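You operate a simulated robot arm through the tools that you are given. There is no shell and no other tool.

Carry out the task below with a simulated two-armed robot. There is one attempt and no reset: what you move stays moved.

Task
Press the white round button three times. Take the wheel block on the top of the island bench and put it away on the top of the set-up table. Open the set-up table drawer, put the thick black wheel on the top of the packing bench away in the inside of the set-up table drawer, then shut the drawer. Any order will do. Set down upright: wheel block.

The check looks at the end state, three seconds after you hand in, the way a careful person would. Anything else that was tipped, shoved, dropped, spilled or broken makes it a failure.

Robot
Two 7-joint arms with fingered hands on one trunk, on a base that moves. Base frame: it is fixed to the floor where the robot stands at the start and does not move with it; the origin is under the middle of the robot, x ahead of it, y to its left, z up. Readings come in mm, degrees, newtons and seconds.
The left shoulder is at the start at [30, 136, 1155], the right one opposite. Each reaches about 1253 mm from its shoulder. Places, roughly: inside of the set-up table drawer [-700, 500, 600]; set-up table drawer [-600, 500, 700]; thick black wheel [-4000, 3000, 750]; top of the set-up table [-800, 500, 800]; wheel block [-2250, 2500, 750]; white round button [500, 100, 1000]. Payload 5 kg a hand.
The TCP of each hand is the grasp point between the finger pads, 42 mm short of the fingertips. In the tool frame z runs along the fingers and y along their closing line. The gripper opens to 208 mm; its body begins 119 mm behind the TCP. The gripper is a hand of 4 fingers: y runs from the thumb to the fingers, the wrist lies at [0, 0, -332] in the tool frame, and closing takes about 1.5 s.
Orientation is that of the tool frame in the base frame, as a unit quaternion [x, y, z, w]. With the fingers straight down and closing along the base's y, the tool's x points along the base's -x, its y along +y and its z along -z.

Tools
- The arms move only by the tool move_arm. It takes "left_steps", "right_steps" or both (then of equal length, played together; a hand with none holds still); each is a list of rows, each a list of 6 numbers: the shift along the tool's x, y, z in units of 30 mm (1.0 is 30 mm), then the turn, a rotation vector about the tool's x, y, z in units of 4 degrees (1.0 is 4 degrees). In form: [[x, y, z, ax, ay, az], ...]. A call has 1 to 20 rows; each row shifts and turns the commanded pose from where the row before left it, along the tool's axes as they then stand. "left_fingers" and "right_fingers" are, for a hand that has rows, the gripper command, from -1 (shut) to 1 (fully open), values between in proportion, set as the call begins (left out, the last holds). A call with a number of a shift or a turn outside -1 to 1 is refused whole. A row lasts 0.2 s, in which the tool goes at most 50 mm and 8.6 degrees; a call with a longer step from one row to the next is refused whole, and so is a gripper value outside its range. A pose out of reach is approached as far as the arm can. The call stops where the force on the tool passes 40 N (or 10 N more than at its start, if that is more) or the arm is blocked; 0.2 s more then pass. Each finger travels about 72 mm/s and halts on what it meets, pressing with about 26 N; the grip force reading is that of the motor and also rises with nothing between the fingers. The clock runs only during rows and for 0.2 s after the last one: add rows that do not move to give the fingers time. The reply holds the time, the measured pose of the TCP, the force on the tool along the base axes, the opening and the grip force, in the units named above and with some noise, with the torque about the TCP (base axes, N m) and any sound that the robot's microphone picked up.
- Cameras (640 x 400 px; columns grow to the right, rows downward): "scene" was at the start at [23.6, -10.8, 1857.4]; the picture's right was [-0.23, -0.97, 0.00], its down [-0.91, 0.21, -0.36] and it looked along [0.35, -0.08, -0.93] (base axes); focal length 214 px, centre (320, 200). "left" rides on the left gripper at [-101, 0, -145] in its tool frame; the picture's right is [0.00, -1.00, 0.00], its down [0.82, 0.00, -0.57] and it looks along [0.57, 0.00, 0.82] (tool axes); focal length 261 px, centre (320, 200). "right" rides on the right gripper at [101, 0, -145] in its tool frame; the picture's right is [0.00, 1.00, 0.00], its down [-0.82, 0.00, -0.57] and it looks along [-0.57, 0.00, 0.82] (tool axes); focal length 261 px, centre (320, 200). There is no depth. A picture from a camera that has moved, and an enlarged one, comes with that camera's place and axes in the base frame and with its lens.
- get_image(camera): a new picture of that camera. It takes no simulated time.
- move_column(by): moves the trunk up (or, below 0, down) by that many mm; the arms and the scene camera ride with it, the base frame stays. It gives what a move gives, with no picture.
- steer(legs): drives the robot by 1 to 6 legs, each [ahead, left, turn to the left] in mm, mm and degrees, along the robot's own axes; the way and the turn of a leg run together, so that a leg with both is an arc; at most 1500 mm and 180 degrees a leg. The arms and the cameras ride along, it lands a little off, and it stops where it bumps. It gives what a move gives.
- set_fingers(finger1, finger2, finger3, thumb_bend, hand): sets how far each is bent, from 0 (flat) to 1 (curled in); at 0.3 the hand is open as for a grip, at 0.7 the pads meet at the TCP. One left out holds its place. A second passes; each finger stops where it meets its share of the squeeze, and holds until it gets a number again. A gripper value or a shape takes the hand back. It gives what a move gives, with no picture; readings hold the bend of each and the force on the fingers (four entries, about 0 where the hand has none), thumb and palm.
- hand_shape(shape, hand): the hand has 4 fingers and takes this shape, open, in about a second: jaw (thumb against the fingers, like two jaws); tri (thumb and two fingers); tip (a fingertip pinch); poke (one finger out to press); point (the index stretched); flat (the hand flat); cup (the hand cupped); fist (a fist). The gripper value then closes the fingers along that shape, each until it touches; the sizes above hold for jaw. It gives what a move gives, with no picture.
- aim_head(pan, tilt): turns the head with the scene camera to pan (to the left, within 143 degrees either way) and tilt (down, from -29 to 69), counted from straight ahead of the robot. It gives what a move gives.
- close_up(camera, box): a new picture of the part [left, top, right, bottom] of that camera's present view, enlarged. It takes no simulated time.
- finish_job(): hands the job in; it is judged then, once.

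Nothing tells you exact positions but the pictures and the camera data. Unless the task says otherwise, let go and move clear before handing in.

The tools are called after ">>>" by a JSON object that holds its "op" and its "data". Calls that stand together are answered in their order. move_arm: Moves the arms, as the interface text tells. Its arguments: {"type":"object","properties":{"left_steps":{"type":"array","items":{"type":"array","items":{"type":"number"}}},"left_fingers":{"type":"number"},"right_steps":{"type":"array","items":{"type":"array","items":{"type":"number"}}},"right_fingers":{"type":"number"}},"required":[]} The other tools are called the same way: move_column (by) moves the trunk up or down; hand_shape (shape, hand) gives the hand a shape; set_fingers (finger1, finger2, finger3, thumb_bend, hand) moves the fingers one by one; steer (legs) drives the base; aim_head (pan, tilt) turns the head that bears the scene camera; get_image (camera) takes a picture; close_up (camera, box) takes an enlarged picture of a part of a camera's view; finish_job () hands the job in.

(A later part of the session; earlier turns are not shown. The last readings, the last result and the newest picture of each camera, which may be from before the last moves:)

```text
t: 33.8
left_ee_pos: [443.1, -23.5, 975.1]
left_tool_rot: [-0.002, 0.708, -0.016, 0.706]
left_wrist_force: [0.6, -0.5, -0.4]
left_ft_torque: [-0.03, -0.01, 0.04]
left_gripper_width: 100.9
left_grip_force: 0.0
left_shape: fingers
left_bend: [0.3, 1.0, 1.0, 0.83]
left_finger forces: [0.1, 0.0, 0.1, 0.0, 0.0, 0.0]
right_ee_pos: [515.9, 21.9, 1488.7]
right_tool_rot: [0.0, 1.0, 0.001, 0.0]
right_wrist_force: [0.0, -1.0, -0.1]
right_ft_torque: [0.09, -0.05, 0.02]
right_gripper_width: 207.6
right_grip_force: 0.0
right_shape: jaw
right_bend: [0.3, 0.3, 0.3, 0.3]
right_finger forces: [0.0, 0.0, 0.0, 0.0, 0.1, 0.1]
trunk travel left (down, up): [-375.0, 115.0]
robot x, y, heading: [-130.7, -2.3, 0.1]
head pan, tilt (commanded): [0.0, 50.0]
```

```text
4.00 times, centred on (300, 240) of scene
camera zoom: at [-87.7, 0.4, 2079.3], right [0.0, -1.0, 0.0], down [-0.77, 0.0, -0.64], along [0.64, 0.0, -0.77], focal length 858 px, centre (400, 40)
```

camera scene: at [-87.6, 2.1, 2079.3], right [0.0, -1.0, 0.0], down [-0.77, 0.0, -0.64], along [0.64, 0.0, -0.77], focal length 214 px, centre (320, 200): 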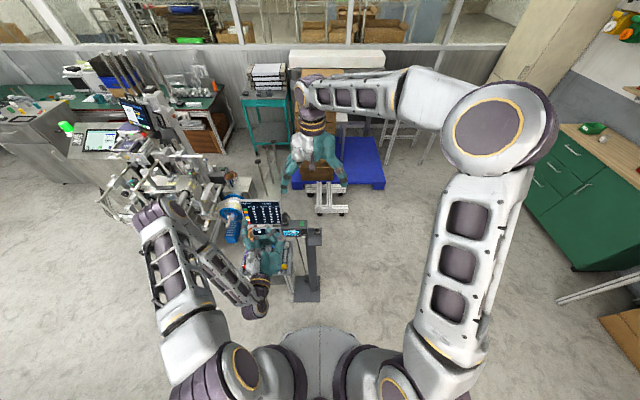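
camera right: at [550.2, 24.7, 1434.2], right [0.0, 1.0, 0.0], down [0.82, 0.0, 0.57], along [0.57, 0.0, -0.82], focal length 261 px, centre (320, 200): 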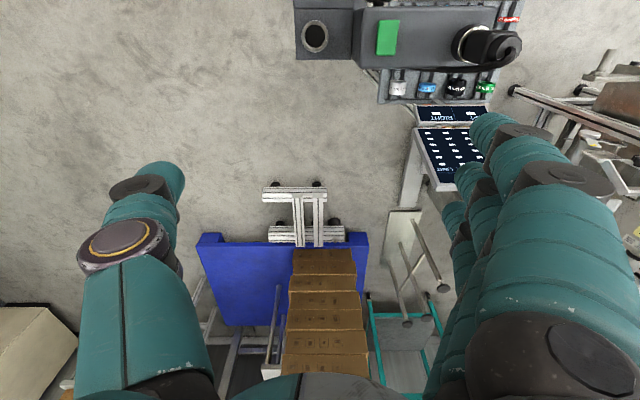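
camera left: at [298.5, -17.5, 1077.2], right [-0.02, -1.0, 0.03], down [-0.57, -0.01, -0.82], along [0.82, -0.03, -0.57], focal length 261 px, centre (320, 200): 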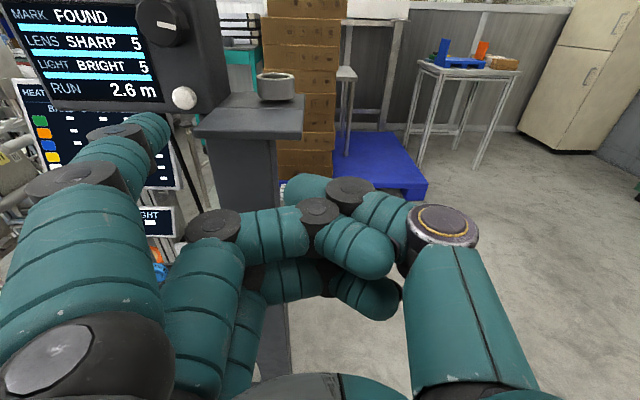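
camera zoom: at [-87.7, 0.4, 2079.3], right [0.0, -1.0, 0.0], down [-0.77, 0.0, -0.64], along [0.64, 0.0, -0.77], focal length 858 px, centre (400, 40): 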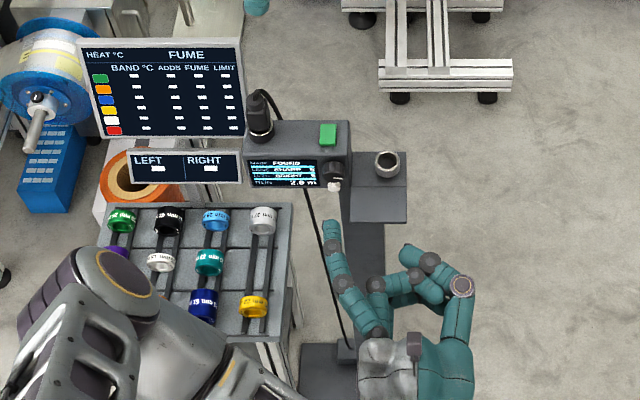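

The fingertip is at about (487, 96, 1009) and the button at (534, 94, 1015), so they're nearly aligned. I'll creep forward with a small upward correction.

>>> {"op": "move_arm", "data": {"left_steps": [[-0.2, -0.07, 0.5, 0, 0, 0], [0, 0, 0.5, 0, 0, 0]]}}

>>> {"op": "close_up", "data": {"camera": "left", "box": [60, 0, 260, 200]}}

>>> {"op": "close_up", "data": {"camera": "scene", "box": [270, 210, 350, 260]}}

```text
t: 34.4
left_ee_pos: [474.4, -26.3, 982.1]
left_tool_rot: [-0.001, 0.709, -0.016, 0.705]
left_wrist_force: [-0.2, 0.1, 0.8]
left_ft_torque: [0.0, 0.02, -0.03]
left_gripper_width: 100.2
left_grip_force: 0.0
left_shape: fingers
left_bend: [0.3, 1.0, 1.0, 0.83]
left_finger forces: [0.0, 0.1, 0.1, 0.0, 0.0, 0.0]
right_ee_pos: [516.7, 22.5, 1489.0]
right_tool_rot: [0.001, 1.0, 0.001, 0.0]
right_wrist_force: [-0.1, -0.4, 0.0]
right_ft_torque: [-0.05, 0.03, -0.02]
right_gripper_width: 207.9
right_grip_force: 0.0
right_shape: jaw
right_bend: [0.3, 0.3, 0.3, 0.3]
right_finger forces: [0.1, 0.0, 0.0, 0.1, 0.1, 0.0]
trunk travel left (down, up): [-375.0, 115.0]
robot x, y, heading: [-137.5, -0.2, 0.3]
head pan, tilt (commanded): [0.0, 50.0]
```

```text
2.00 times, centred on (160, 100) of left
camera zoom: at [329.7, -19.3, 1083.3], right [-0.02, -1.0, 0.03], down [-0.58, -0.01, -0.82], along [0.82, -0.04, -0.57], focal length 521 px, centre (640, 400)
```

zoom: 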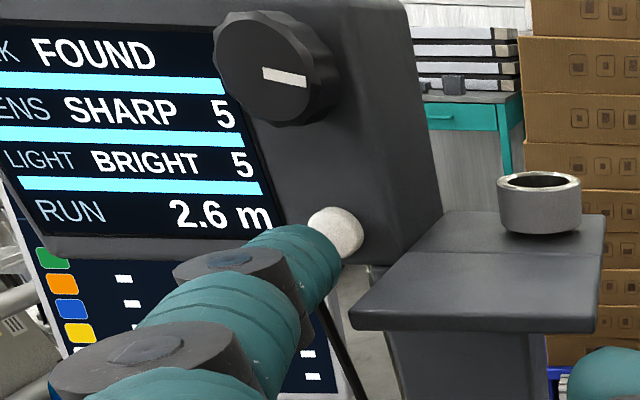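

```text
8.00 times, centred on (310, 235) of scene
camera zoom: at [-87.5, 2.1, 2079.3], right [0.0, -1.0, 0.0], down [-0.77, 0.0, -0.64], along [0.64, 0.0, -0.77], focal length 1716 px, centre (400, -80)
```

zoom: 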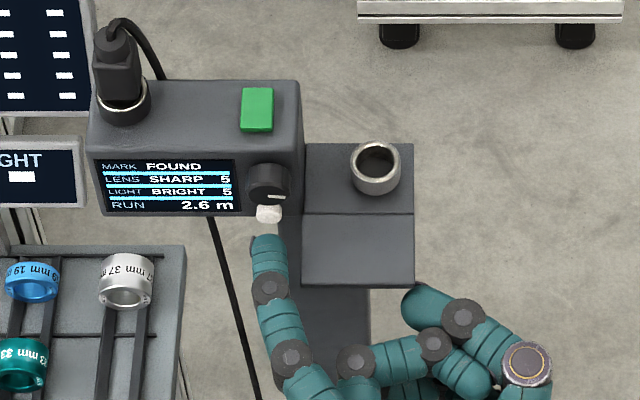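

Fingertip and button are lined up. I'll push forward gently in small increments and watch force and sound.

>>> {"op": "move_arm", "data": {"left_steps": [[0, 0, 0.3, 0, 0, 0], [0, 0, 0.1, 0, 0, 0], [0, 0, 0.1, 0, 0, 0]]}}

>>> {"op": "close_up", "data": {"camera": "left", "box": [60, 0, 260, 200]}}

```text
t: 35.2
left_ee_pos: [488.6, -27.5, 982.1]
left_tool_rot: [0.0, 0.708, -0.017, 0.706]
left_wrist_force: [-0.8, 0.0, 0.1]
left_ft_torque: [0.01, -0.02, 0.14]
left_gripper_width: 100.7
left_grip_force: 0.4
left_shape: fingers
left_bend: [0.3, 1.0, 1.0, 0.83]
left_finger forces: [0.9, 0.1, 0.0, 0.0, 0.0, 0.0]
right_ee_pos: [516.9, 21.7, 1489.0]
right_tool_rot: [0.001, 1.0, 0.0, 0.0]
right_wrist_force: [0.0, -0.5, -0.6]
right_ft_torque: [0.02, 0.01, 0.02]
right_gripper_width: 208.0
right_grip_force: 0.1
right_shape: jaw
right_bend: [0.3, 0.3, 0.3, 0.3]
right_finger forces: [0.0, 0.1, 0.1, 0.0, 0.0, 0.1]
trunk travel left (down, up): [-375.0, 115.0]
robot x, y, heading: [-137.5, 2.9, 0.1]
head pan, tilt (commanded): [0.0, 50.0]
```

```text
2.00 times, centred on (160, 100) of left
camera zoom: at [345.2, -20.2, 1083.3], right [-0.02, -1.0, 0.03], down [-0.58, -0.01, -0.82], along [0.82, -0.04, -0.57], focal length 521 px, centre (640, 400)
```

zoom: 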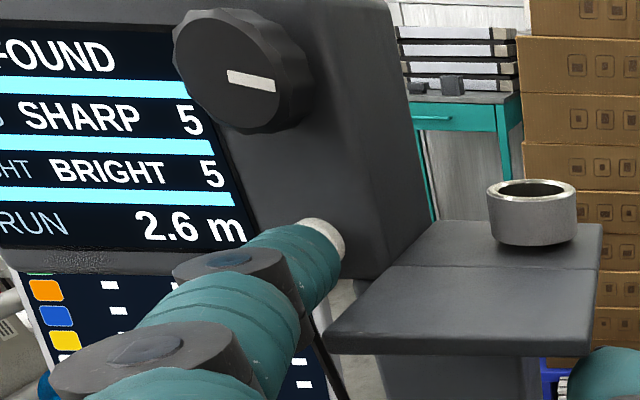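

Contact has just been made (finger1 0.9 N). I'll push further in small steps.

>>> {"op": "move_arm", "data": {"left_steps": [[0, 0, 0.07, 0, 0, 0], [0, 0, 0.07, 0, 0, 0]]}}

>>> {"op": "close_up", "data": {"camera": "left", "box": [60, 0, 260, 200]}}

```text
t: 35.8
left_ee_pos: [491.9, -27.6, 982.2]
left_tool_rot: [-0.001, 0.709, -0.017, 0.706]
left_wrist_force: [-4.3, -1.2, -1.0]
left_ft_torque: [-0.04, -0.11, 0.44]
left_gripper_width: 100.8
left_grip_force: 2.0
left_shape: fingers
left_bend: [0.3, 1.0, 1.0, 0.83]
left_finger forces: [4.1, 0.1, 0.0, 0.0, 0.1, 0.1]
right_ee_pos: [517.2, 23.2, 1488.5]
right_tool_rot: [0.001, 1.0, 0.0, 0.0]
right_wrist_force: [-0.3, 1.0, 0.1]
right_ft_torque: [0.02, 0.0, 0.02]
right_gripper_width: 207.7
right_grip_force: 0.1
right_shape: jaw
right_bend: [0.3, 0.3, 0.3, 0.3]
right_finger forces: [0.1, 0.0, 0.1, 0.1, 0.1, 0.0]
trunk travel left (down, up): [-375.0, 115.0]
robot x, y, heading: [-133.7, -0.5, 0.1]
head pan, tilt (commanded): [0.0, 50.0]
heard: click
```

```text
2.00 times, centred on (160, 100) of left
camera zoom: at [349.1, -20.4, 1083.5], right [-0.02, -1.0, 0.03], down [-0.58, -0.01, -0.82], along [0.82, -0.04, -0.57], focal length 521 px, centre (640, 400)
```

zoom: 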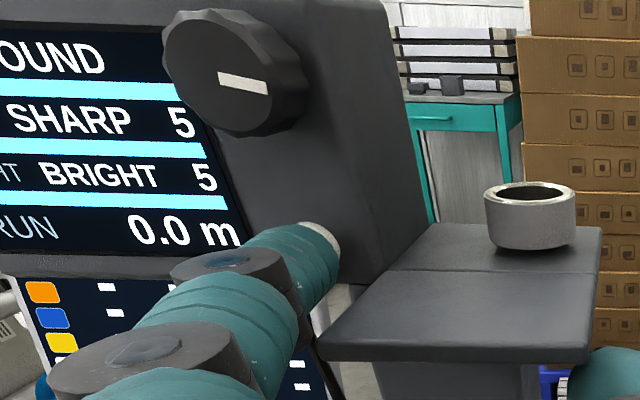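

A click was heard and the RUN readout changed to 0.0 m: first press registered. I'll back off fully and check before the second press.

>>> {"op": "move_arm", "data": {"left_steps": [[0, 0, -0.2, 0, 0, 0], [0, 0, -0.2, 0, 0, 0], [0, 0, 0, 0, 0, 0]]}}

>>> {"op": "close_up", "data": {"camera": "left", "box": [60, 0, 260, 200]}}

```text
t: 36.6
left_ee_pos: [480.5, -26.1, 982.9]
left_tool_rot: [-0.001, 0.708, -0.016, 0.706]
left_wrist_force: [0.2, -0.1, -0.2]
left_ft_torque: [-0.02, -0.01, 0.0]
left_gripper_width: 100.6
left_grip_force: 0.0
left_shape: fingers
left_bend: [0.3, 1.0, 1.0, 0.83]
left_finger forces: [0.0, 0.0, 0.0, 0.0, 0.0, 0.1]
right_ee_pos: [516.8, 22.0, 1489.7]
right_tool_rot: [0.001, 1.0, -0.001, 0.0]
right_wrist_force: [0.0, 0.0, 0.1]
right_ft_torque: [-0.01, 0.03, 0.01]
right_gripper_width: 208.0
right_grip_force: 0.0
right_shape: jaw
right_bend: [0.3, 0.3, 0.3, 0.3]
right_finger forces: [0.1, 0.0, 0.0, 0.0, 0.1, 0.1]
trunk travel left (down, up): [-375.0, 115.0]
robot x, y, heading: [-131.5, 3.3, -0.2]
head pan, tilt (commanded): [0.0, 50.0]
```

```text
2.00 times, centred on (160, 100) of left
camera zoom: at [337.4, -20.1, 1084.6], right [-0.02, -1.0, 0.03], down [-0.58, -0.01, -0.82], along [0.82, -0.04, -0.57], focal length 521 px, centre (640, 400)
```

zoom: 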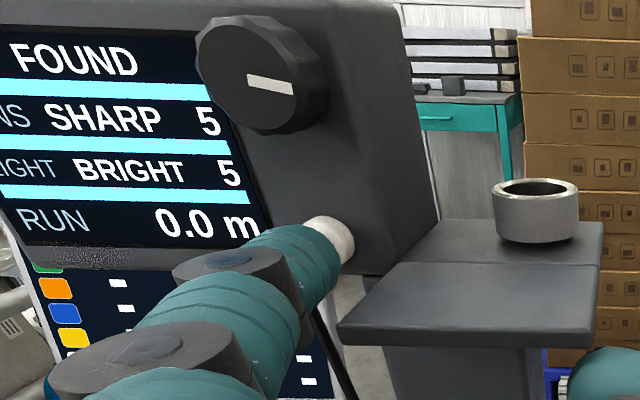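

The button sprang back. Second press now with the same travel.

>>> {"op": "move_arm", "data": {"left_steps": [[0, 0, 0.2, 0, 0, 0], [0, 0, 0.1, 0, 0, 0], [0, 0, 0.1, 0, 0, 0], [0, 0, 0, 0, 0, 0]]}}

```text
t: 37.6
left_ee_pos: [491.7, -27.8, 984.6]
left_tool_rot: [-0.002, 0.709, -0.017, 0.705]
left_wrist_force: [-4.2, -0.5, -0.8]
left_ft_torque: [-0.04, -0.07, 0.39]
left_gripper_width: 100.8
left_grip_force: 2.3
left_shape: fingers
left_bend: [0.3, 1.0, 1.0, 0.83]
left_finger forces: [3.8, 0.1, 0.0, 0.0, 0.1, 0.0]
right_ee_pos: [516.0, 22.1, 1488.5]
right_tool_rot: [0.001, 1.0, -0.001, 0.001]
right_wrist_force: [0.4, 0.1, -0.2]
right_ft_torque: [0.02, 0.0, 0.03]
right_gripper_width: 208.0
right_grip_force: 0.0
right_shape: jaw
right_bend: [0.3, 0.3, 0.3, 0.3]
right_finger forces: [0.0, 0.0, 0.1, 0.0, 0.1, 0.0]
trunk travel left (down, up): [-375.0, 115.0]
robot x, y, heading: [-134.8, 1.0, -0.1]
head pan, tilt (commanded): [0.0, 50.0]
heard: click
```

Second click heard. I'll release and then make the third press.

>>> {"op": "move_arm", "data": {"left_steps": [[0, 0, -0.2, 0, 0, 0], [0, 0, -0.2, 0, 0, 0], [0, 0, 0, 0, 0, 0]]}}

>>> {"op": "move_arm", "data": {"left_steps": [[0, 0, 0.2, 0, 0, 0], [0, 0, 0.1, 0, 0, 0], [0, 0, 0.1, 0, 0, 0], [0, 0, 0, 0, 0, 0]]}}

```text
t: 38.4
left_ee_pos: [480.9, -28.3, 982.4]
left_tool_rot: [-0.002, 0.708, -0.016, 0.706]
left_wrist_force: [0.0, 0.6, -1.0]
left_ft_torque: [-0.01, 0.03, 0.01]
left_gripper_width: 100.5
left_grip_force: 0.0
left_shape: fingers
left_bend: [0.3, 1.0, 1.0, 0.83]
left_finger forces: [0.0, 0.0, 0.0, 0.0, 0.0, 0.1]
right_ee_pos: [516.8, 21.8, 1488.1]
right_tool_rot: [0.0, 1.0, 0.0, 0.0]
right_wrist_force: [0.8, 0.1, -1.0]
right_ft_torque: [-0.01, -0.02, 0.01]
right_gripper_width: 207.9
right_grip_force: 0.0
right_shape: jaw
right_bend: [0.3, 0.3, 0.3, 0.3]
right_finger forces: [0.0, 0.0, 0.0, 0.0, 0.0, 0.1]
trunk travel left (down, up): [-375.0, 115.0]
robot x, y, heading: [-131.0, 0.4, -0.0]
head pan, tilt (commanded): [0.0, 50.0]
```

```text
t: 39.4
left_ee_pos: [491.9, -27.9, 983.4]
left_tool_rot: [-0.001, 0.708, -0.017, 0.706]
left_wrist_force: [-4.4, -0.3, -1.6]
left_ft_torque: [-0.06, -0.14, 0.45]
left_gripper_width: 100.7
left_grip_force: 1.8
left_shape: fingers
left_bend: [0.3, 1.0, 1.0, 0.83]
left_finger forces: [4.0, 0.0, 0.1, 0.0, 0.0, 0.1]
right_ee_pos: [516.0, 21.7, 1489.3]
right_tool_rot: [0.0, 1.0, -0.001, -0.001]
right_wrist_force: [-0.3, -0.7, 0.2]
right_ft_torque: [0.01, 0.01, -0.01]
right_gripper_width: 207.8
right_grip_force: 0.0
right_shape: jaw
right_bend: [0.3, 0.3, 0.3, 0.3]
right_finger forces: [0.1, 0.1, 0.0, 0.0, 0.0, 0.1]
trunk travel left (down, up): [-375.0, 115.0]
robot x, y, heading: [-137.3, 0.7, -0.1]
head pan, tilt (commanded): [0.0, 50.0]
heard: click
```

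Third click heard. Now I back the left hand straight off and away, and look at the console.

>>> {"op": "move_arm", "data": {"left_steps": [[0, 0, -0.5, 0, 0, 0], [0, 0, -0.8, 0, 0, 0], [0, 0, -0.5, 0, 0, 0]]}}

>>> {"op": "get_image", "data": {"camera": "left"}}

>>> {"op": "aim_head", "data": {"pan": 110, "tilt": 35}}

>>> {"op": "get_image", "data": {"camera": "scene"}}

```text
t: 40.2
left_ee_pos: [438.6, -26.6, 984.4]
left_tool_rot: [-0.001, 0.708, -0.017, 0.706]
left_wrist_force: [0.6, 0.1, -0.1]
left_ft_torque: [-0.01, 0.01, 0.0]
left_gripper_width: 100.6
left_grip_force: 0.0
left_shape: fingers
left_bend: [0.3, 1.0, 1.0, 0.83]
left_finger forces: [0.1, 0.0, 0.0, 0.0, 0.0, 0.1]
right_ee_pos: [516.9, 22.6, 1488.0]
right_tool_rot: [0.0, 1.0, 0.0, 0.0]
right_wrist_force: [0.1, 1.3, -0.7]
right_ft_torque: [0.01, -0.02, -0.02]
right_gripper_width: 208.0
right_grip_force: 0.0
right_shape: jaw
right_bend: [0.3, 0.3, 0.3, 0.3]
right_finger forces: [0.0, 0.1, 0.0, 0.0, 0.0, 0.0]
trunk travel left (down, up): [-375.0, 115.0]
robot x, y, heading: [-131.8, -1.3, -0.2]
head pan, tilt (commanded): [0.0, 50.0]
```

```text
taken
camera left: at [294.6, -19.3, 1085.5], right [-0.02, -1.0, 0.03], down [-0.57, -0.01, -0.82], along [0.82, -0.04, -0.57], focal length 261 px, centre (320, 200)
```

left: 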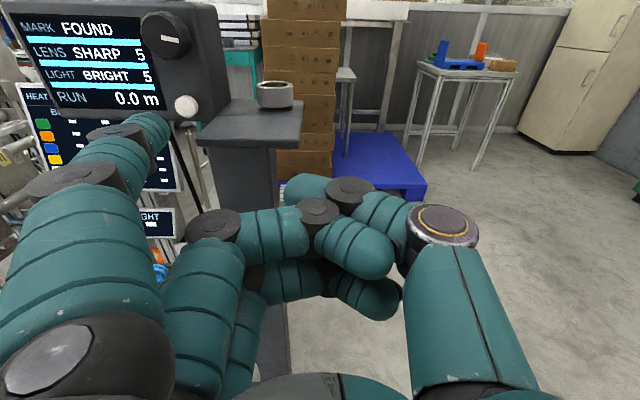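

```text
t: 42.1
left_ee_pos: [439.0, -25.9, 983.6]
left_tool_rot: [0.0, 0.708, -0.017, 0.706]
left_wrist_force: [-0.6, 0.8, 0.1]
left_ft_torque: [0.02, -0.01, 0.0]
left_gripper_width: 100.2
left_grip_force: 0.1
left_shape: fingers
left_bend: [0.3, 1.0, 1.0, 0.83]
left_finger forces: [0.0, 0.1, 0.1, 0.1, 0.0, 0.0]
right_ee_pos: [516.5, 22.7, 1489.2]
right_tool_rot: [0.001, 1.0, 0.0, -0.001]
right_wrist_force: [0.1, 0.0, 0.3]
right_ft_torque: [0.01, 0.01, 0.02]
right_gripper_width: 208.0
right_grip_force: 0.1
right_shape: jaw
right_bend: [0.3, 0.3, 0.3, 0.3]
right_finger forces: [0.1, 0.0, 0.0, 0.0, 0.0, 0.0]
trunk travel left (down, up): [-375.0, 115.0]
robot x, y, heading: [-132.3, -0.1, -0.1]
head pan, tilt (commanded): [110.0, 35.0]
```

```text
taken
camera scene: at [-194.7, 84.7, 2101.1], right [0.94, 0.34, 0.0], down [0.2, -0.54, -0.82], along [-0.28, 0.77, -0.57], focal length 214 px, centre (320, 200)
```

scene: 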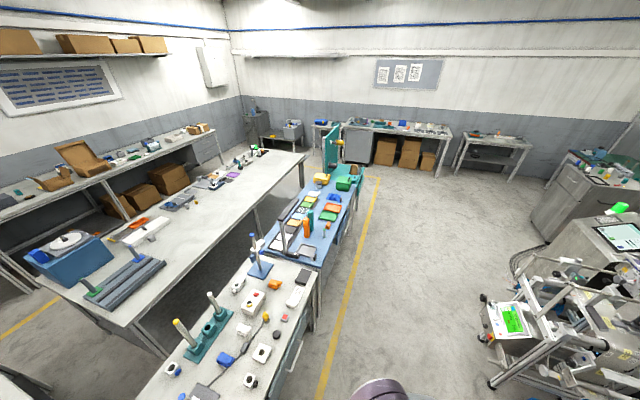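

All three presses registered and the button is free again. I'll zoom in toward the island and packing benches from here to spot the wheel block and the thick black wheel.

>>> {"op": "close_up", "data": {"camera": "scene", "box": [170, 110, 310, 200]}}

>>> {"op": "close_up", "data": {"camera": "scene", "box": [140, 100, 240, 165]}}

>>> {"op": "close_up", "data": {"camera": "scene", "box": [130, 240, 330, 400]}}

```text
4.44 times, centred on (240, 155) of scene
camera zoom: at [-194.7, 84.7, 2101.1], right [0.94, 0.34, 0.0], down [0.2, -0.54, -0.82], along [-0.28, 0.77, -0.57], focal length 953 px, centre (676, 400)
```

zoom: 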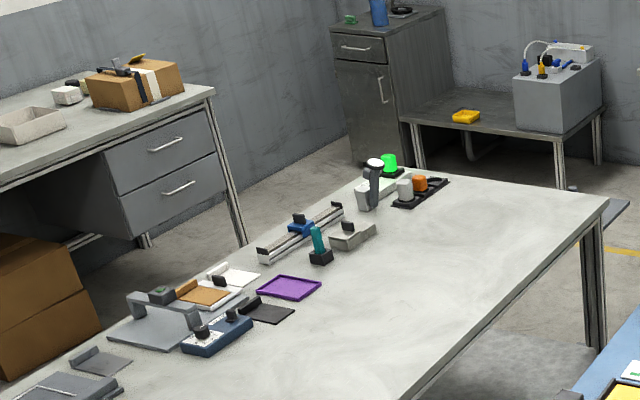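

```text
6.15 times, centred on (190, 132) of scene
camera zoom: at [-194.7, 84.7, 2101.1], right [0.94, 0.34, 0.0], down [0.2, -0.54, -0.82], along [-0.28, 0.77, -0.57], focal length 1320 px, centre (1120, 615)
```

zoom: 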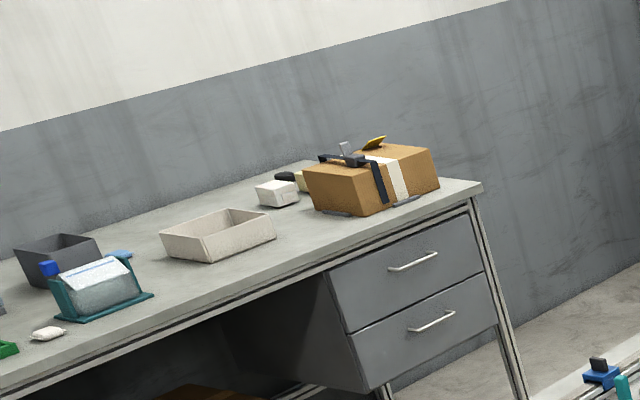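

```text
2.50 times, centred on (230, 320) of scene
camera zoom: at [-194.7, 84.7, 2101.1], right [0.94, 0.34, 0.0], down [0.2, -0.54, -0.82], along [-0.28, 0.77, -0.57], focal length 536 px, centre (545, -100)
```

zoom: 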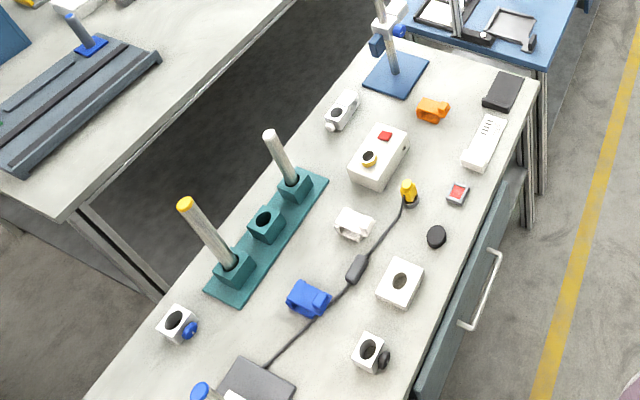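

I'll retrace the left hand up and away from the console, and turn it back to point downward.

>>> {"op": "move_arm", "data": {"left_steps": [[-0.9, 0.947, 0, 0, 0, 0], [-0.9, 0.947, 0, 0, 0, 0], [-0.9, 0.947, 0, 0, 0, 0], [-0.9, 0.947, 0, 0, 0, 0], [-0.9, 0.947, 0, 0, 0, 0], [-0.9, 0.947, 0, 0, 0, 0], [-0.9, 0.947, 0, 0, 0, 0], [-0.9, 0.947, 0, 0, 0, 0], [-0.9, 0.947, 0, 0, 0, 0], [-0.9, 0.947, 0, 0, 0, 0], [-0.9, 0.947, 0, 0, 0, 0], [-0.9, 0.947, 0, 0, 0, 0]]}}

>>> {"op": "move_arm", "data": {"left_steps": [[0, 0, 0, 0, 1, 0], [0, 0, 0, 0, 1, 0], [0, 0, 0, 0, 1, 0], [0, 0, 0, 0, 1, 0], [0, 0, 0, 0, 1, 0], [0, 0, 0, 0, 1, 0], [0, 0, 0, 0, 1, 0], [0, 0, 0, 0, 1, 0], [0, 0, 0, 0, 1, 0], [0, 0, 0, 0, 1, 0], [0, 0, 0, 0, 1, 0], [0, 0, 0, 0, 1, 0], [0, 0, 0, 0, 1, 0], [0, 0, 0, 0, 1, 0], [0, 0, 0, 0, 1, 0], [0, 0, 0, 0, 1, 0], [0, 0, 0, 0, 1, 0], [0, 0, 0, 0, 1, 0], [0, 0, 0, 0, 1, 0], [0, 0, 0, 0, 1, 0]]}}

>>> {"op": "aim_head", "data": {"pan": 45, "tilt": 35}}

>>> {"op": "get_image", "data": {"camera": "scene"}}

```text
t: 44.7
left_ee_pos: [452.6, 327.3, 1294.8]
left_tool_rot: [0.0, 0.708, -0.018, 0.706]
left_wrist_force: [-1.5, 0.6, 0.5]
left_ft_torque: [-0.01, 0.01, -0.03]
left_gripper_width: 100.3
left_grip_force: 0.0
left_shape: fingers
left_bend: [0.3, 1.0, 1.0, 0.83]
left_finger forces: [0.1, 0.1, 0.1, 0.0, 0.0, 0.0]
left hand out of reach, approached as far as the arm can: row 12
right_ee_pos: [514.6, 24.0, 1488.7]
right_tool_rot: [0.001, 1.0, 0.0, -0.001]
right_wrist_force: [0.2, 0.8, 0.5]
right_ft_torque: [-0.05, -0.07, -0.01]
right_gripper_width: 207.9
right_grip_force: 0.0
right_shape: jaw
right_bend: [0.3, 0.3, 0.3, 0.3]
right_finger forces: [0.1, 0.1, 0.1, 0.1, 0.0, 0.0]
trunk travel left (down, up): [-375.0, 115.0]
robot x, y, heading: [-135.1, -0.5, -0.2]
head pan, tilt (commanded): [110.0, 35.0]
```

```text
t: 48.9
left_ee_pos: [485.4, 344.0, 1268.8]
left_tool_rot: [0.011, 0.996, -0.013, 0.085]
left_wrist_force: [0.1, 0.5, 0.6]
left_ft_torque: [-0.01, 0.05, -0.04]
left_gripper_width: 100.1
left_grip_force: 0.1
left_shape: fingers
left_bend: [0.3, 1.0, 1.0, 0.83]
left_finger forces: [0.1, 0.0, 0.0, 0.0, 0.1, 0.0]
left hand out of reach, approached as far as the arm can: row 1, 2, 3, 4, 5
right_ee_pos: [518.6, 23.8, 1488.3]
right_tool_rot: [0.0, 1.0, 0.0, 0.0]
right_wrist_force: [0.2, -0.4, 0.6]
right_ft_torque: [0.04, 0.04, 0.0]
right_gripper_width: 207.9
right_grip_force: 0.0
right_shape: jaw
right_bend: [0.3, 0.3, 0.3, 0.3]
right_finger forces: [0.1, 0.0, 0.0, 0.0, 0.1, 0.0]
trunk travel left (down, up): [-375.0, 115.0]
robot x, y, heading: [-128.9, -0.3, -0.1]
head pan, tilt (commanded): [110.0, 35.0]
```

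```text
t: 50.2
left_ee_pos: [485.0, 344.5, 1268.9]
left_tool_rot: [0.011, 0.996, -0.013, 0.084]
left_wrist_force: [-0.6, 0.8, -0.5]
left_ft_torque: [0.01, -0.03, -0.01]
left_gripper_width: 100.5
left_grip_force: 0.0
left_shape: fingers
left_bend: [0.3, 1.0, 1.0, 0.83]
left_finger forces: [0.0, 0.0, 0.0, 0.1, 0.1, 0.0]
right_ee_pos: [515.9, 22.3, 1488.8]
right_tool_rot: [0.002, 1.0, -0.001, 0.0]
right_wrist_force: [-0.3, 0.1, 0.4]
right_ft_torque: [0.01, 0.01, 0.0]
right_gripper_width: 207.8
right_grip_force: 0.0
right_shape: jaw
right_bend: [0.3, 0.3, 0.3, 0.3]
right_finger forces: [0.0, 0.1, 0.0, 0.1, 0.1, 0.1]
trunk travel left (down, up): [-375.0, 115.0]
robot x, y, heading: [-132.3, -2.2, -0.3]
head pan, tilt (commanded): [45.0, 35.0]
```

```text
taken
camera scene: at [-102.6, 64.2, 2101.1], right [0.71, -0.71, 0.0], down [-0.41, -0.41, -0.82], along [0.58, 0.58, -0.57], focal length 214 px, centre (320, 200)
```

scene: 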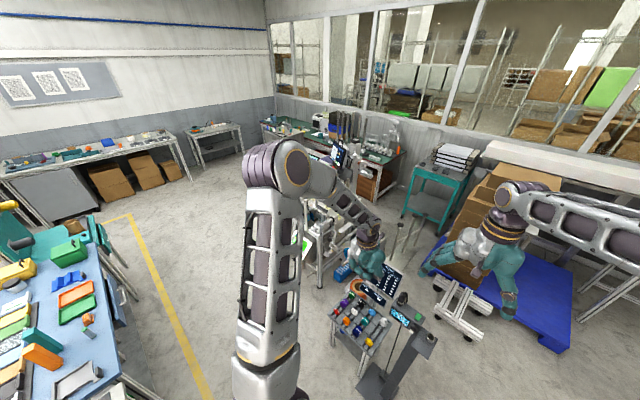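

The way north along the yellow line is clear. I'll step slightly forward to centre in the gap, turn left, and look north.

>>> {"op": "steer", "data": {"legs": [[70, 0, 0], [0, 0, 90]]}}

>>> {"op": "aim_head", "data": {"pan": 0, "tilt": 40}}

>>> {"op": "get_image", "data": {"camera": "scene"}}

>>> {"op": "aim_head", "data": {"pan": 60, "tilt": 40}}

>>> {"op": "get_image", "data": {"camera": "scene"}}

```text
t: 55.1
left_ee_pos: [-412.7, 617.8, 1268.4]
left_tool_rot: [-0.7, 0.709, 0.051, 0.07]
left_wrist_force: [-0.1, 0.0, -0.2]
left_ft_torque: [0.0, -0.04, -0.03]
left_gripper_width: 100.4
left_grip_force: 0.1
left_shape: fingers
left_bend: [0.3, 1.0, 1.0, 0.83]
left_finger forces: [0.0, 0.0, 0.0, 0.1, 0.1, 0.0]
right_ee_pos: [-90.6, 649.4, 1488.3]
right_tool_rot: [0.709, -0.705, -0.001, 0.001]
right_wrist_force: [0.4, 0.7, 0.1]
right_ft_torque: [0.0, 0.01, 0.01]
right_gripper_width: 207.8
right_grip_force: 0.1
right_shape: jaw
right_bend: [0.3, 0.3, 0.3, 0.3]
right_finger forces: [0.1, 0.0, 0.0, 0.1, 0.1, 0.0]
trunk travel left (down, up): [-375.0, 115.0]
robot x, y, heading: [-64.0, 3.8, 90.2]
head pan, tilt (commanded): [45.0, 35.0]
```

```text
t: 56.2
left_ee_pos: [-412.3, 616.9, 1268.2]
left_tool_rot: [-0.7, 0.709, 0.05, 0.07]
left_wrist_force: [-0.2, 0.5, -0.3]
left_ft_torque: [0.0, 0.0, 0.02]
left_gripper_width: 100.1
left_grip_force: 0.0
left_shape: fingers
left_bend: [0.3, 1.0, 1.0, 0.83]
left_finger forces: [0.0, 0.1, 0.1, 0.0, 0.0, 0.0]
right_ee_pos: [-90.5, 650.0, 1488.1]
right_tool_rot: [0.708, -0.706, 0.0, 0.0]
right_wrist_force: [-0.3, 0.5, 0.6]
right_ft_torque: [0.02, -0.03, 0.0]
right_gripper_width: 207.8
right_grip_force: 0.1
right_shape: jaw
right_bend: [0.3, 0.3, 0.3, 0.3]
right_finger forces: [0.1, 0.1, 0.1, 0.0, 0.1, 0.1]
trunk travel left (down, up): [-375.0, 115.0]
robot x, y, heading: [-64.0, 0.9, 90.3]
head pan, tilt (commanded): [0.0, 40.0]
```

```text
taken
camera scene: at [-65.7, 57.2, 2093.5], right [1.0, 0.01, 0.0], down [0.0, -0.64, -0.77], along [0.0, 0.77, -0.64], focal length 214 px, centre (320, 200)
```

scene: 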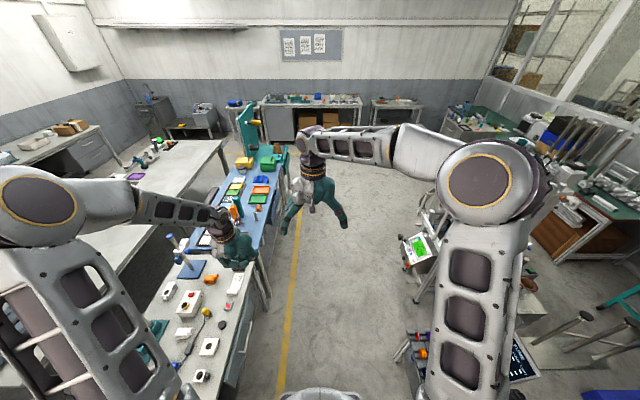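

```text
t: 57.5
left_ee_pos: [-413.1, 616.6, 1269.2]
left_tool_rot: [-0.699, 0.71, 0.051, 0.07]
left_wrist_force: [0.1, -0.8, 0.1]
left_ft_torque: [-0.02, 0.03, -0.01]
left_gripper_width: 100.3
left_grip_force: 0.0
left_shape: fingers
left_bend: [0.3, 1.0, 1.0, 0.83]
left_finger forces: [0.1, 0.0, 0.1, 0.0, 0.0, 0.0]
right_ee_pos: [-90.4, 649.6, 1489.0]
right_tool_rot: [0.709, -0.705, 0.001, 0.0]
right_wrist_force: [0.0, 0.0, -0.2]
right_ft_torque: [0.01, 0.01, -0.06]
right_gripper_width: 207.8
right_grip_force: 0.0
right_shape: jaw
right_bend: [0.3, 0.3, 0.3, 0.3]
right_finger forces: [0.1, 0.0, 0.0, 0.0, 0.0, 0.1]
trunk travel left (down, up): [-375.0, 115.0]
robot x, y, heading: [-61.1, -1.2, 90.4]
head pan, tilt (commanded): [60.0, 40.0]
```

```text
taken
camera scene: at [-138.8, 14.4, 2093.5], right [0.5, 0.87, 0.0], down [0.56, -0.32, -0.77], along [-0.67, 0.38, -0.64], focal length 214 px, centre (320, 200)
```

scene: 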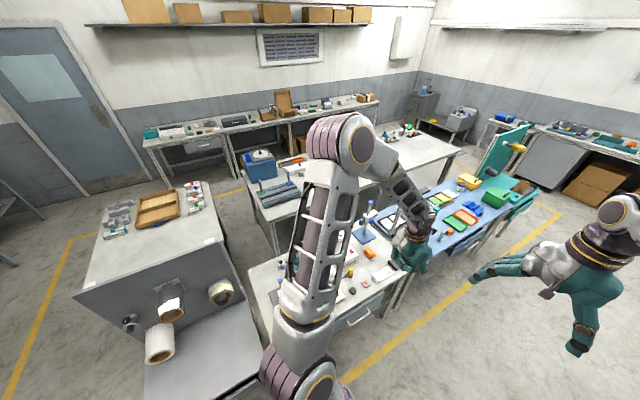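

The corridor north is clear. I'll drive north past the tables, keeping a bit away from them.

>>> {"op": "steer", "data": {"legs": [[1500, -120, 0], [1500, 0, 0]]}}

>>> {"op": "aim_head", "data": {"pan": 60, "tilt": 40}}

>>> {"op": "get_image", "data": {"camera": "scene"}}

>>> {"op": "aim_head", "data": {"pan": 110, "tilt": 40}}

>>> {"op": "get_image", "data": {"camera": "scene"}}

```text
refused: leg 1 is longer than a leg can be; nothing moved
```

```text
t: 58.1
left_ee_pos: [-412.2, 615.9, 1268.6]
left_tool_rot: [-0.7, 0.709, 0.051, 0.07]
left_wrist_force: [-0.1, -1.0, 0.1]
left_ft_torque: [0.01, -0.03, 0.01]
left_gripper_width: 100.4
left_grip_force: 0.1
left_shape: fingers
left_bend: [0.3, 1.0, 1.0, 0.83]
left_finger forces: [0.1, 0.1, 0.0, 0.1, 0.1, 0.1]
right_ee_pos: [-91.5, 652.1, 1489.3]
right_tool_rot: [0.709, -0.705, 0.0, 0.0]
right_wrist_force: [-0.8, 0.1, -0.4]
right_ft_torque: [0.04, 0.03, 0.0]
right_gripper_width: 208.1
right_grip_force: 0.0
right_shape: jaw
right_bend: [0.3, 0.3, 0.3, 0.3]
right_finger forces: [0.0, 0.1, 0.0, 0.0, 0.0, 0.1]
trunk travel left (down, up): [-375.0, 115.0]
robot x, y, heading: [-63.9, -1.6, 90.4]
head pan, tilt (commanded): [60.0, 40.0]
```

```text
taken
camera scene: at [-138.8, 14.3, 2093.5], right [0.5, 0.87, 0.0], down [0.56, -0.32, -0.77], along [-0.67, 0.38, -0.64], focal length 214 px, centre (320, 200)
```

scene: 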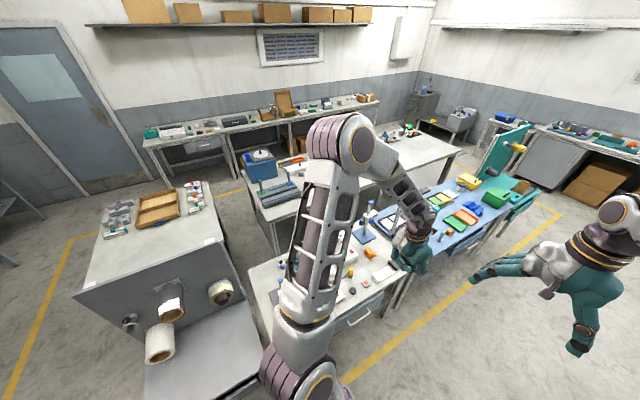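

```text
t: 59.3
left_ee_pos: [-412.8, 617.1, 1268.1]
left_tool_rot: [-0.699, 0.71, 0.051, 0.07]
left_wrist_force: [-0.2, -0.1, 0.2]
left_ft_torque: [0.01, -0.05, -0.02]
left_gripper_width: 100.2
left_grip_force: 0.0
left_shape: fingers
left_bend: [0.3, 1.0, 1.0, 0.83]
left_finger forces: [0.0, 0.0, 0.0, 0.0, 0.0, 0.0]
right_ee_pos: [-91.1, 650.0, 1488.8]
right_tool_rot: [0.709, -0.705, 0.0, 0.0]
right_wrist_force: [-0.4, 0.4, 1.0]
right_ft_torque: [-0.01, -0.03, 0.0]
right_gripper_width: 208.0
right_grip_force: 0.1
right_shape: jaw
right_bend: [0.3, 0.3, 0.3, 0.3]
right_finger forces: [0.1, 0.0, 0.0, 0.1, 0.1, 0.0]
trunk travel left (down, up): [-375.0, 115.0]
robot x, y, heading: [-66.7, 1.2, 90.3]
head pan, tilt (commanded): [110.0, 40.0]
```

```text
taken
camera scene: at [-144.8, -57.2, 2093.5], right [-0.35, 0.94, 0.0], down [0.6, 0.22, -0.77], along [-0.72, -0.27, -0.64], focal length 214 px, centre (320, 200)
```

scene: 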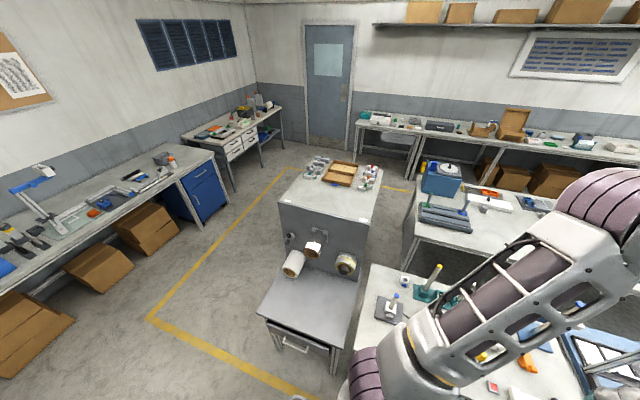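

A leg was slightly too long; I'll split it up. Path north remains clear.

>>> {"op": "steer", "data": {"legs": [[0, -120, 0], [1500, 0, 0], [1500, 0, 0]]}}

>>> {"op": "aim_head", "data": {"pan": 45, "tilt": 40}}

>>> {"op": "get_image", "data": {"camera": "scene"}}

>>> {"op": "aim_head", "data": {"pan": 100, "tilt": 40}}

>>> {"op": "get_image", "data": {"camera": "scene"}}

```text
t: 74.3
left_ee_pos: [-249.8, 3569.5, 1268.9]
left_tool_rot: [-0.691, 0.718, 0.05, 0.07]
left_wrist_force: [-0.8, 0.6, 0.7]
left_ft_torque: [0.01, 0.02, 0.01]
left_gripper_width: 100.2
left_grip_force: 0.1
left_shape: fingers
left_bend: [0.3, 1.0, 1.0, 0.83]
left_finger forces: [0.0, 0.0, 0.0, 0.1, 0.1, 0.0]
right_ee_pos: [72.8, 3596.1, 1489.4]
right_tool_rot: [-0.701, 0.714, 0.0, 0.0]
right_wrist_force: [-0.3, 0.2, -0.3]
right_ft_torque: [-0.07, 0.02, 0.02]
right_gripper_width: 207.7
right_grip_force: 0.0
right_shape: jaw
right_bend: [0.3, 0.3, 0.3, 0.3]
right_finger forces: [0.0, 0.1, 0.0, 0.0, 0.0, 0.0]
trunk travel left (down, up): [-375.0, 115.0]
robot x, y, heading: [85.1, 2945.1, 89.1]
head pan, tilt (commanded): [110.0, 40.0]
```

```text
t: 75.7
left_ee_pos: [-249.8, 3570.2, 1268.4]
left_tool_rot: [-0.691, 0.718, 0.05, 0.071]
left_wrist_force: [-0.8, -0.9, -0.5]
left_ft_torque: [-0.01, -0.03, 0.0]
left_gripper_width: 100.3
left_grip_force: 0.0
left_shape: fingers
left_bend: [0.3, 1.0, 1.0, 0.83]
left_finger forces: [0.1, 0.1, 0.0, 0.2, 0.1, 0.0]
right_ee_pos: [72.1, 3595.1, 1489.0]
right_tool_rot: [-0.701, 0.713, 0.0, 0.001]
right_wrist_force: [-0.3, 1.2, 0.2]
right_ft_torque: [0.01, 0.0, -0.01]
right_gripper_width: 207.7
right_grip_force: 0.1
right_shape: jaw
right_bend: [0.3, 0.3, 0.3, 0.3]
right_finger forces: [0.1, 0.0, 0.1, 0.0, 0.0, 0.0]
trunk travel left (down, up): [-375.0, 115.0]
robot x, y, heading: [82.7, 2947.1, 89.0]
head pan, tilt (commanded): [45.0, 40.0]
```

```text
taken
camera scene: at [23.8, 2978.5, 2093.5], right [0.72, 0.7, 0.0], down [0.45, -0.46, -0.77], along [-0.53, 0.55, -0.64], focal length 214 px, centre (320, 200)
```

scene: 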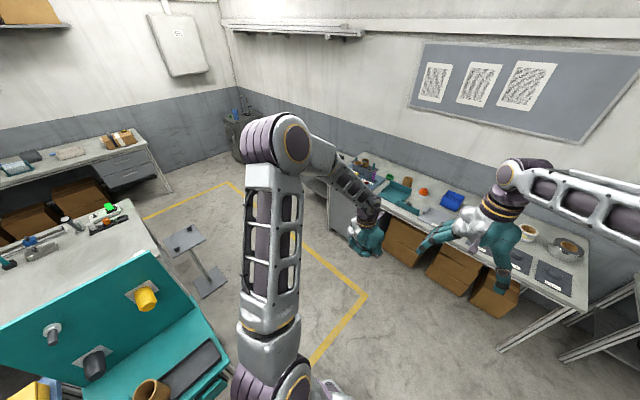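

```text
t: 76.9
left_ee_pos: [-249.8, 3570.3, 1268.8]
left_tool_rot: [-0.691, 0.718, 0.05, 0.071]
left_wrist_force: [0.0, 0.0, 0.2]
left_ft_torque: [-0.01, 0.0, -0.04]
left_gripper_width: 100.5
left_grip_force: 0.0
left_shape: fingers
left_bend: [0.3, 1.0, 1.0, 0.83]
left_finger forces: [0.0, 0.0, 0.1, 0.0, 0.0, 0.0]
right_ee_pos: [72.6, 3596.2, 1487.2]
right_tool_rot: [-0.701, 0.713, 0.0, 0.0]
right_wrist_force: [-0.4, 0.8, -0.1]
right_ft_torque: [-0.04, -0.01, 0.03]
right_gripper_width: 208.0
right_grip_force: 0.0
right_shape: jaw
right_bend: [0.3, 0.3, 0.3, 0.3]
right_finger forces: [0.0, 0.0, 0.1, 0.0, 0.0, 0.1]
trunk travel left (down, up): [-375.0, 115.0]
robot x, y, heading: [85.0, 2944.8, 88.9]
head pan, tilt (commanded): [100.0, 40.0]
```

```text
taken
camera scene: at [-1.0, 2904.3, 2093.5], right [-0.16, 0.99, 0.0], down [0.64, 0.1, -0.77], along [-0.76, -0.12, -0.64], focal length 214 px, centre (320, 200)
```

scene: 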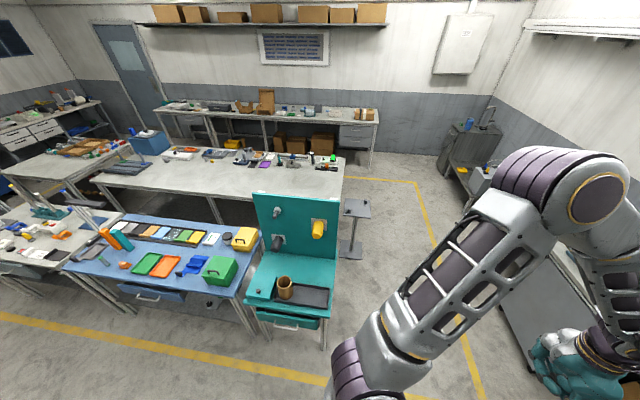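

I now see the aisle: the island's west edge is near x≈-2350 and the packing bench front near x≈-3800, with a clear lane along y≈3550. I'll go up to that lane, turn west and drive partway.

>>> {"op": "steer", "data": {"legs": [[620, 0, 0], [0, 0, 91], [1500, 0, 0]]}}

>>> {"op": "aim_head", "data": {"pan": 20, "tilt": 40}}

>>> {"op": "get_image", "data": {"camera": "scene"}}

```text
t: 91.2
left_ee_pos: [-2026.0, 3194.3, 1268.9]
left_tool_rot: [0.996, -0.008, -0.085, -0.014]
left_wrist_force: [1.0, -0.2, 0.1]
left_ft_torque: [-0.03, 0.01, 0.04]
left_gripper_width: 100.4
left_grip_force: 0.1
left_shape: fingers
left_bend: [0.3, 1.0, 1.0, 0.83]
left_finger forces: [0.1, 0.1, 0.0, 0.1, 0.0, 0.0]
right_ee_pos: [-2056.9, 3518.3, 1488.6]
right_tool_rot: [1.0, 0.002, 0.0, 0.0]
right_wrist_force: [-0.1, -0.2, 0.7]
right_ft_torque: [-0.02, 0.02, 0.0]
right_gripper_width: 207.5
right_grip_force: 0.1
right_shape: jaw
right_bend: [0.3, 0.3, 0.3, 0.3]
right_finger forces: [0.0, 0.0, 0.0, 0.0, 0.0, 0.0]
trunk travel left (down, up): [-375.0, 115.0]
robot x, y, heading: [-1410.8, 3543.1, -179.9]
head pan, tilt (commanded): [100.0, 40.0]
```

```text
t: 92.8
left_ee_pos: [-2026.5, 3196.1, 1268.8]
left_tool_rot: [0.996, -0.009, -0.085, -0.013]
left_wrist_force: [-0.5, -0.2, 0.5]
left_ft_torque: [-0.02, 0.04, -0.02]
left_gripper_width: 100.2
left_grip_force: 0.0
left_shape: fingers
left_bend: [0.3, 1.0, 1.0, 0.83]
left_finger forces: [0.0, 0.1, 0.1, 0.0, 0.0, 0.0]
right_ee_pos: [-2058.9, 3517.1, 1489.0]
right_tool_rot: [1.0, 0.001, 0.0, 0.0]
right_wrist_force: [0.1, 0.0, 0.6]
right_ft_torque: [-0.01, 0.0, 0.01]
right_gripper_width: 207.7
right_grip_force: 0.0
right_shape: jaw
right_bend: [0.3, 0.3, 0.3, 0.3]
right_finger forces: [0.0, 0.0, 0.1, 0.0, 0.0, 0.0]
trunk travel left (down, up): [-375.0, 115.0]
robot x, y, heading: [-1407.2, 3545.6, -180.0]
head pan, tilt (commanded): [20.0, 40.0]
```

```text
taken
camera scene: at [-1459.0, 3514.9, 2093.5], right [-0.34, 0.94, 0.0], down [0.6, 0.22, -0.77], along [-0.72, -0.26, -0.64], focal length 214 px, centre (320, 200)
```

scene: 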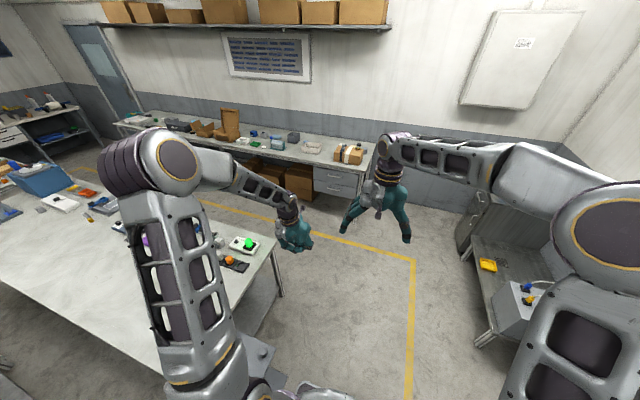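

Clear ahead. I'll continue west into the aisle, then strafe left (south) alongside the packing bench.

>>> {"op": "steer", "data": {"legs": [[1500, 0, 0], [120, 0, 0], [0, 500, 0]]}}

>>> {"op": "aim_head", "data": {"pan": 10, "tilt": 35}}

>>> {"op": "get_image", "data": {"camera": "scene"}}

>>> {"op": "aim_head", "data": {"pan": 120, "tilt": 45}}

>>> {"op": "get_image", "data": {"camera": "scene"}}

```text
t: 103.6
left_ee_pos: [-3663.2, 2703.7, 1269.1]
left_tool_rot: [0.996, -0.014, -0.085, -0.014]
left_wrist_force: [0.0, 0.8, 0.1]
left_ft_torque: [-0.01, -0.01, 0.0]
left_gripper_width: 100.2
left_grip_force: 0.2
left_shape: fingers
left_bend: [0.3, 1.0, 1.0, 0.83]
left_finger forces: [0.1, 0.1, 0.1, 0.0, 0.1, 0.1]
right_ee_pos: [-3693.0, 3025.6, 1489.2]
right_tool_rot: [1.0, -0.004, 0.001, 0.0]
right_wrist_force: [1.3, -0.3, 0.1]
right_ft_torque: [0.05, 0.06, 0.03]
right_gripper_width: 207.5
right_grip_force: 0.1
right_shape: jaw
right_bend: [0.3, 0.3, 0.3, 0.3]
right_finger forces: [0.1, 0.1, 0.1, 0.0, 0.1, 0.0]
trunk travel left (down, up): [-375.0, 115.0]
robot x, y, heading: [-3042.0, 3050.7, 179.5]
head pan, tilt (commanded): [20.0, 40.0]
```

```text
t: 104.3
left_ee_pos: [-3663.3, 2703.5, 1269.1]
left_tool_rot: [0.996, -0.013, -0.085, -0.014]
left_wrist_force: [0.2, -0.1, -1.4]
left_ft_torque: [0.04, 0.01, 0.0]
left_gripper_width: 100.4
left_grip_force: 0.1
left_shape: fingers
left_bend: [0.3, 1.0, 1.0, 0.83]
left_finger forces: [0.0, 0.0, 0.0, 0.1, 0.0, 0.0]
right_ee_pos: [-3694.0, 3026.5, 1489.1]
right_tool_rot: [1.0, -0.003, -0.001, 0.001]
right_wrist_force: [0.7, -1.0, 0.2]
right_ft_torque: [-0.01, 0.04, -0.01]
right_gripper_width: 207.9
right_grip_force: 0.1
right_shape: jaw
right_bend: [0.3, 0.3, 0.3, 0.3]
right_finger forces: [0.1, 0.0, 0.0, 0.0, 0.0, 0.0]
trunk travel left (down, up): [-375.0, 115.0]
robot x, y, heading: [-3043.0, 3043.0, 179.7]
head pan, tilt (commanded): [10.0, 35.0]
```

```text
taken
camera scene: at [-3101.4, 3031.1, 2101.0], right [-0.17, 0.99, 0.0], down [0.57, 0.1, -0.82], along [-0.81, -0.14, -0.57], focal length 214 px, centre (320, 200)
```

scene: 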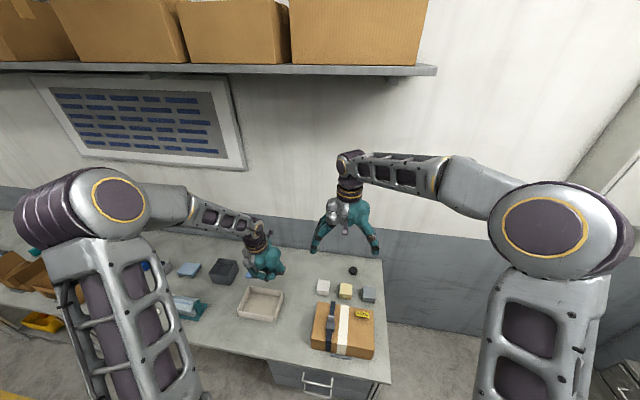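

```text
t: 106.2
left_ee_pos: [-3663.7, 2703.6, 1270.0]
left_tool_rot: [0.996, -0.013, -0.086, -0.014]
left_wrist_force: [0.3, -0.9, -0.8]
left_ft_torque: [-0.04, 0.01, 0.03]
left_gripper_width: 99.9
left_grip_force: 0.1
left_shape: fingers
left_bend: [0.3, 1.0, 1.0, 0.83]
left_finger forces: [0.0, 0.0, 0.1, 0.1, 0.0, 0.1]
right_ee_pos: [-3693.4, 3025.8, 1489.6]
right_tool_rot: [1.0, -0.003, 0.0, 0.0]
right_wrist_force: [-0.3, -0.3, 0.7]
right_ft_torque: [-0.01, 0.0, 0.03]
right_gripper_width: 207.6
right_grip_force: 0.1
right_shape: jaw
right_bend: [0.3, 0.3, 0.3, 0.3]
right_finger forces: [0.0, 0.0, 0.0, 0.0, 0.0, 0.0]
trunk travel left (down, up): [-375.0, 115.0]
robot x, y, heading: [-3041.1, 3043.6, 179.7]
head pan, tilt (commanded): [120.0, 45.0]
```

```text
taken
camera scene: at [-2974.4, 2976.0, 2086.3], right [-0.87, -0.49, 0.0], down [-0.35, 0.61, -0.71], along [0.35, -0.61, -0.71], focal length 214 px, centre (320, 200)
```

scene: 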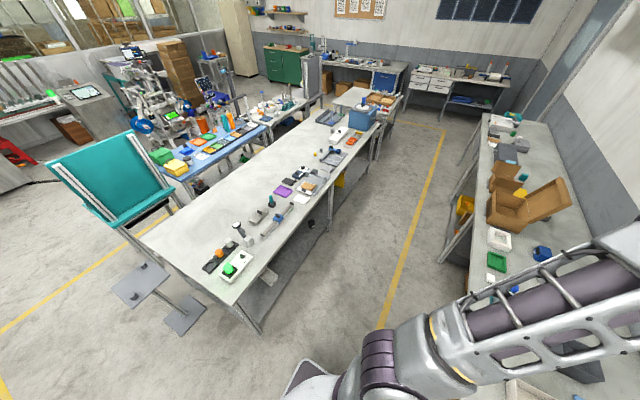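

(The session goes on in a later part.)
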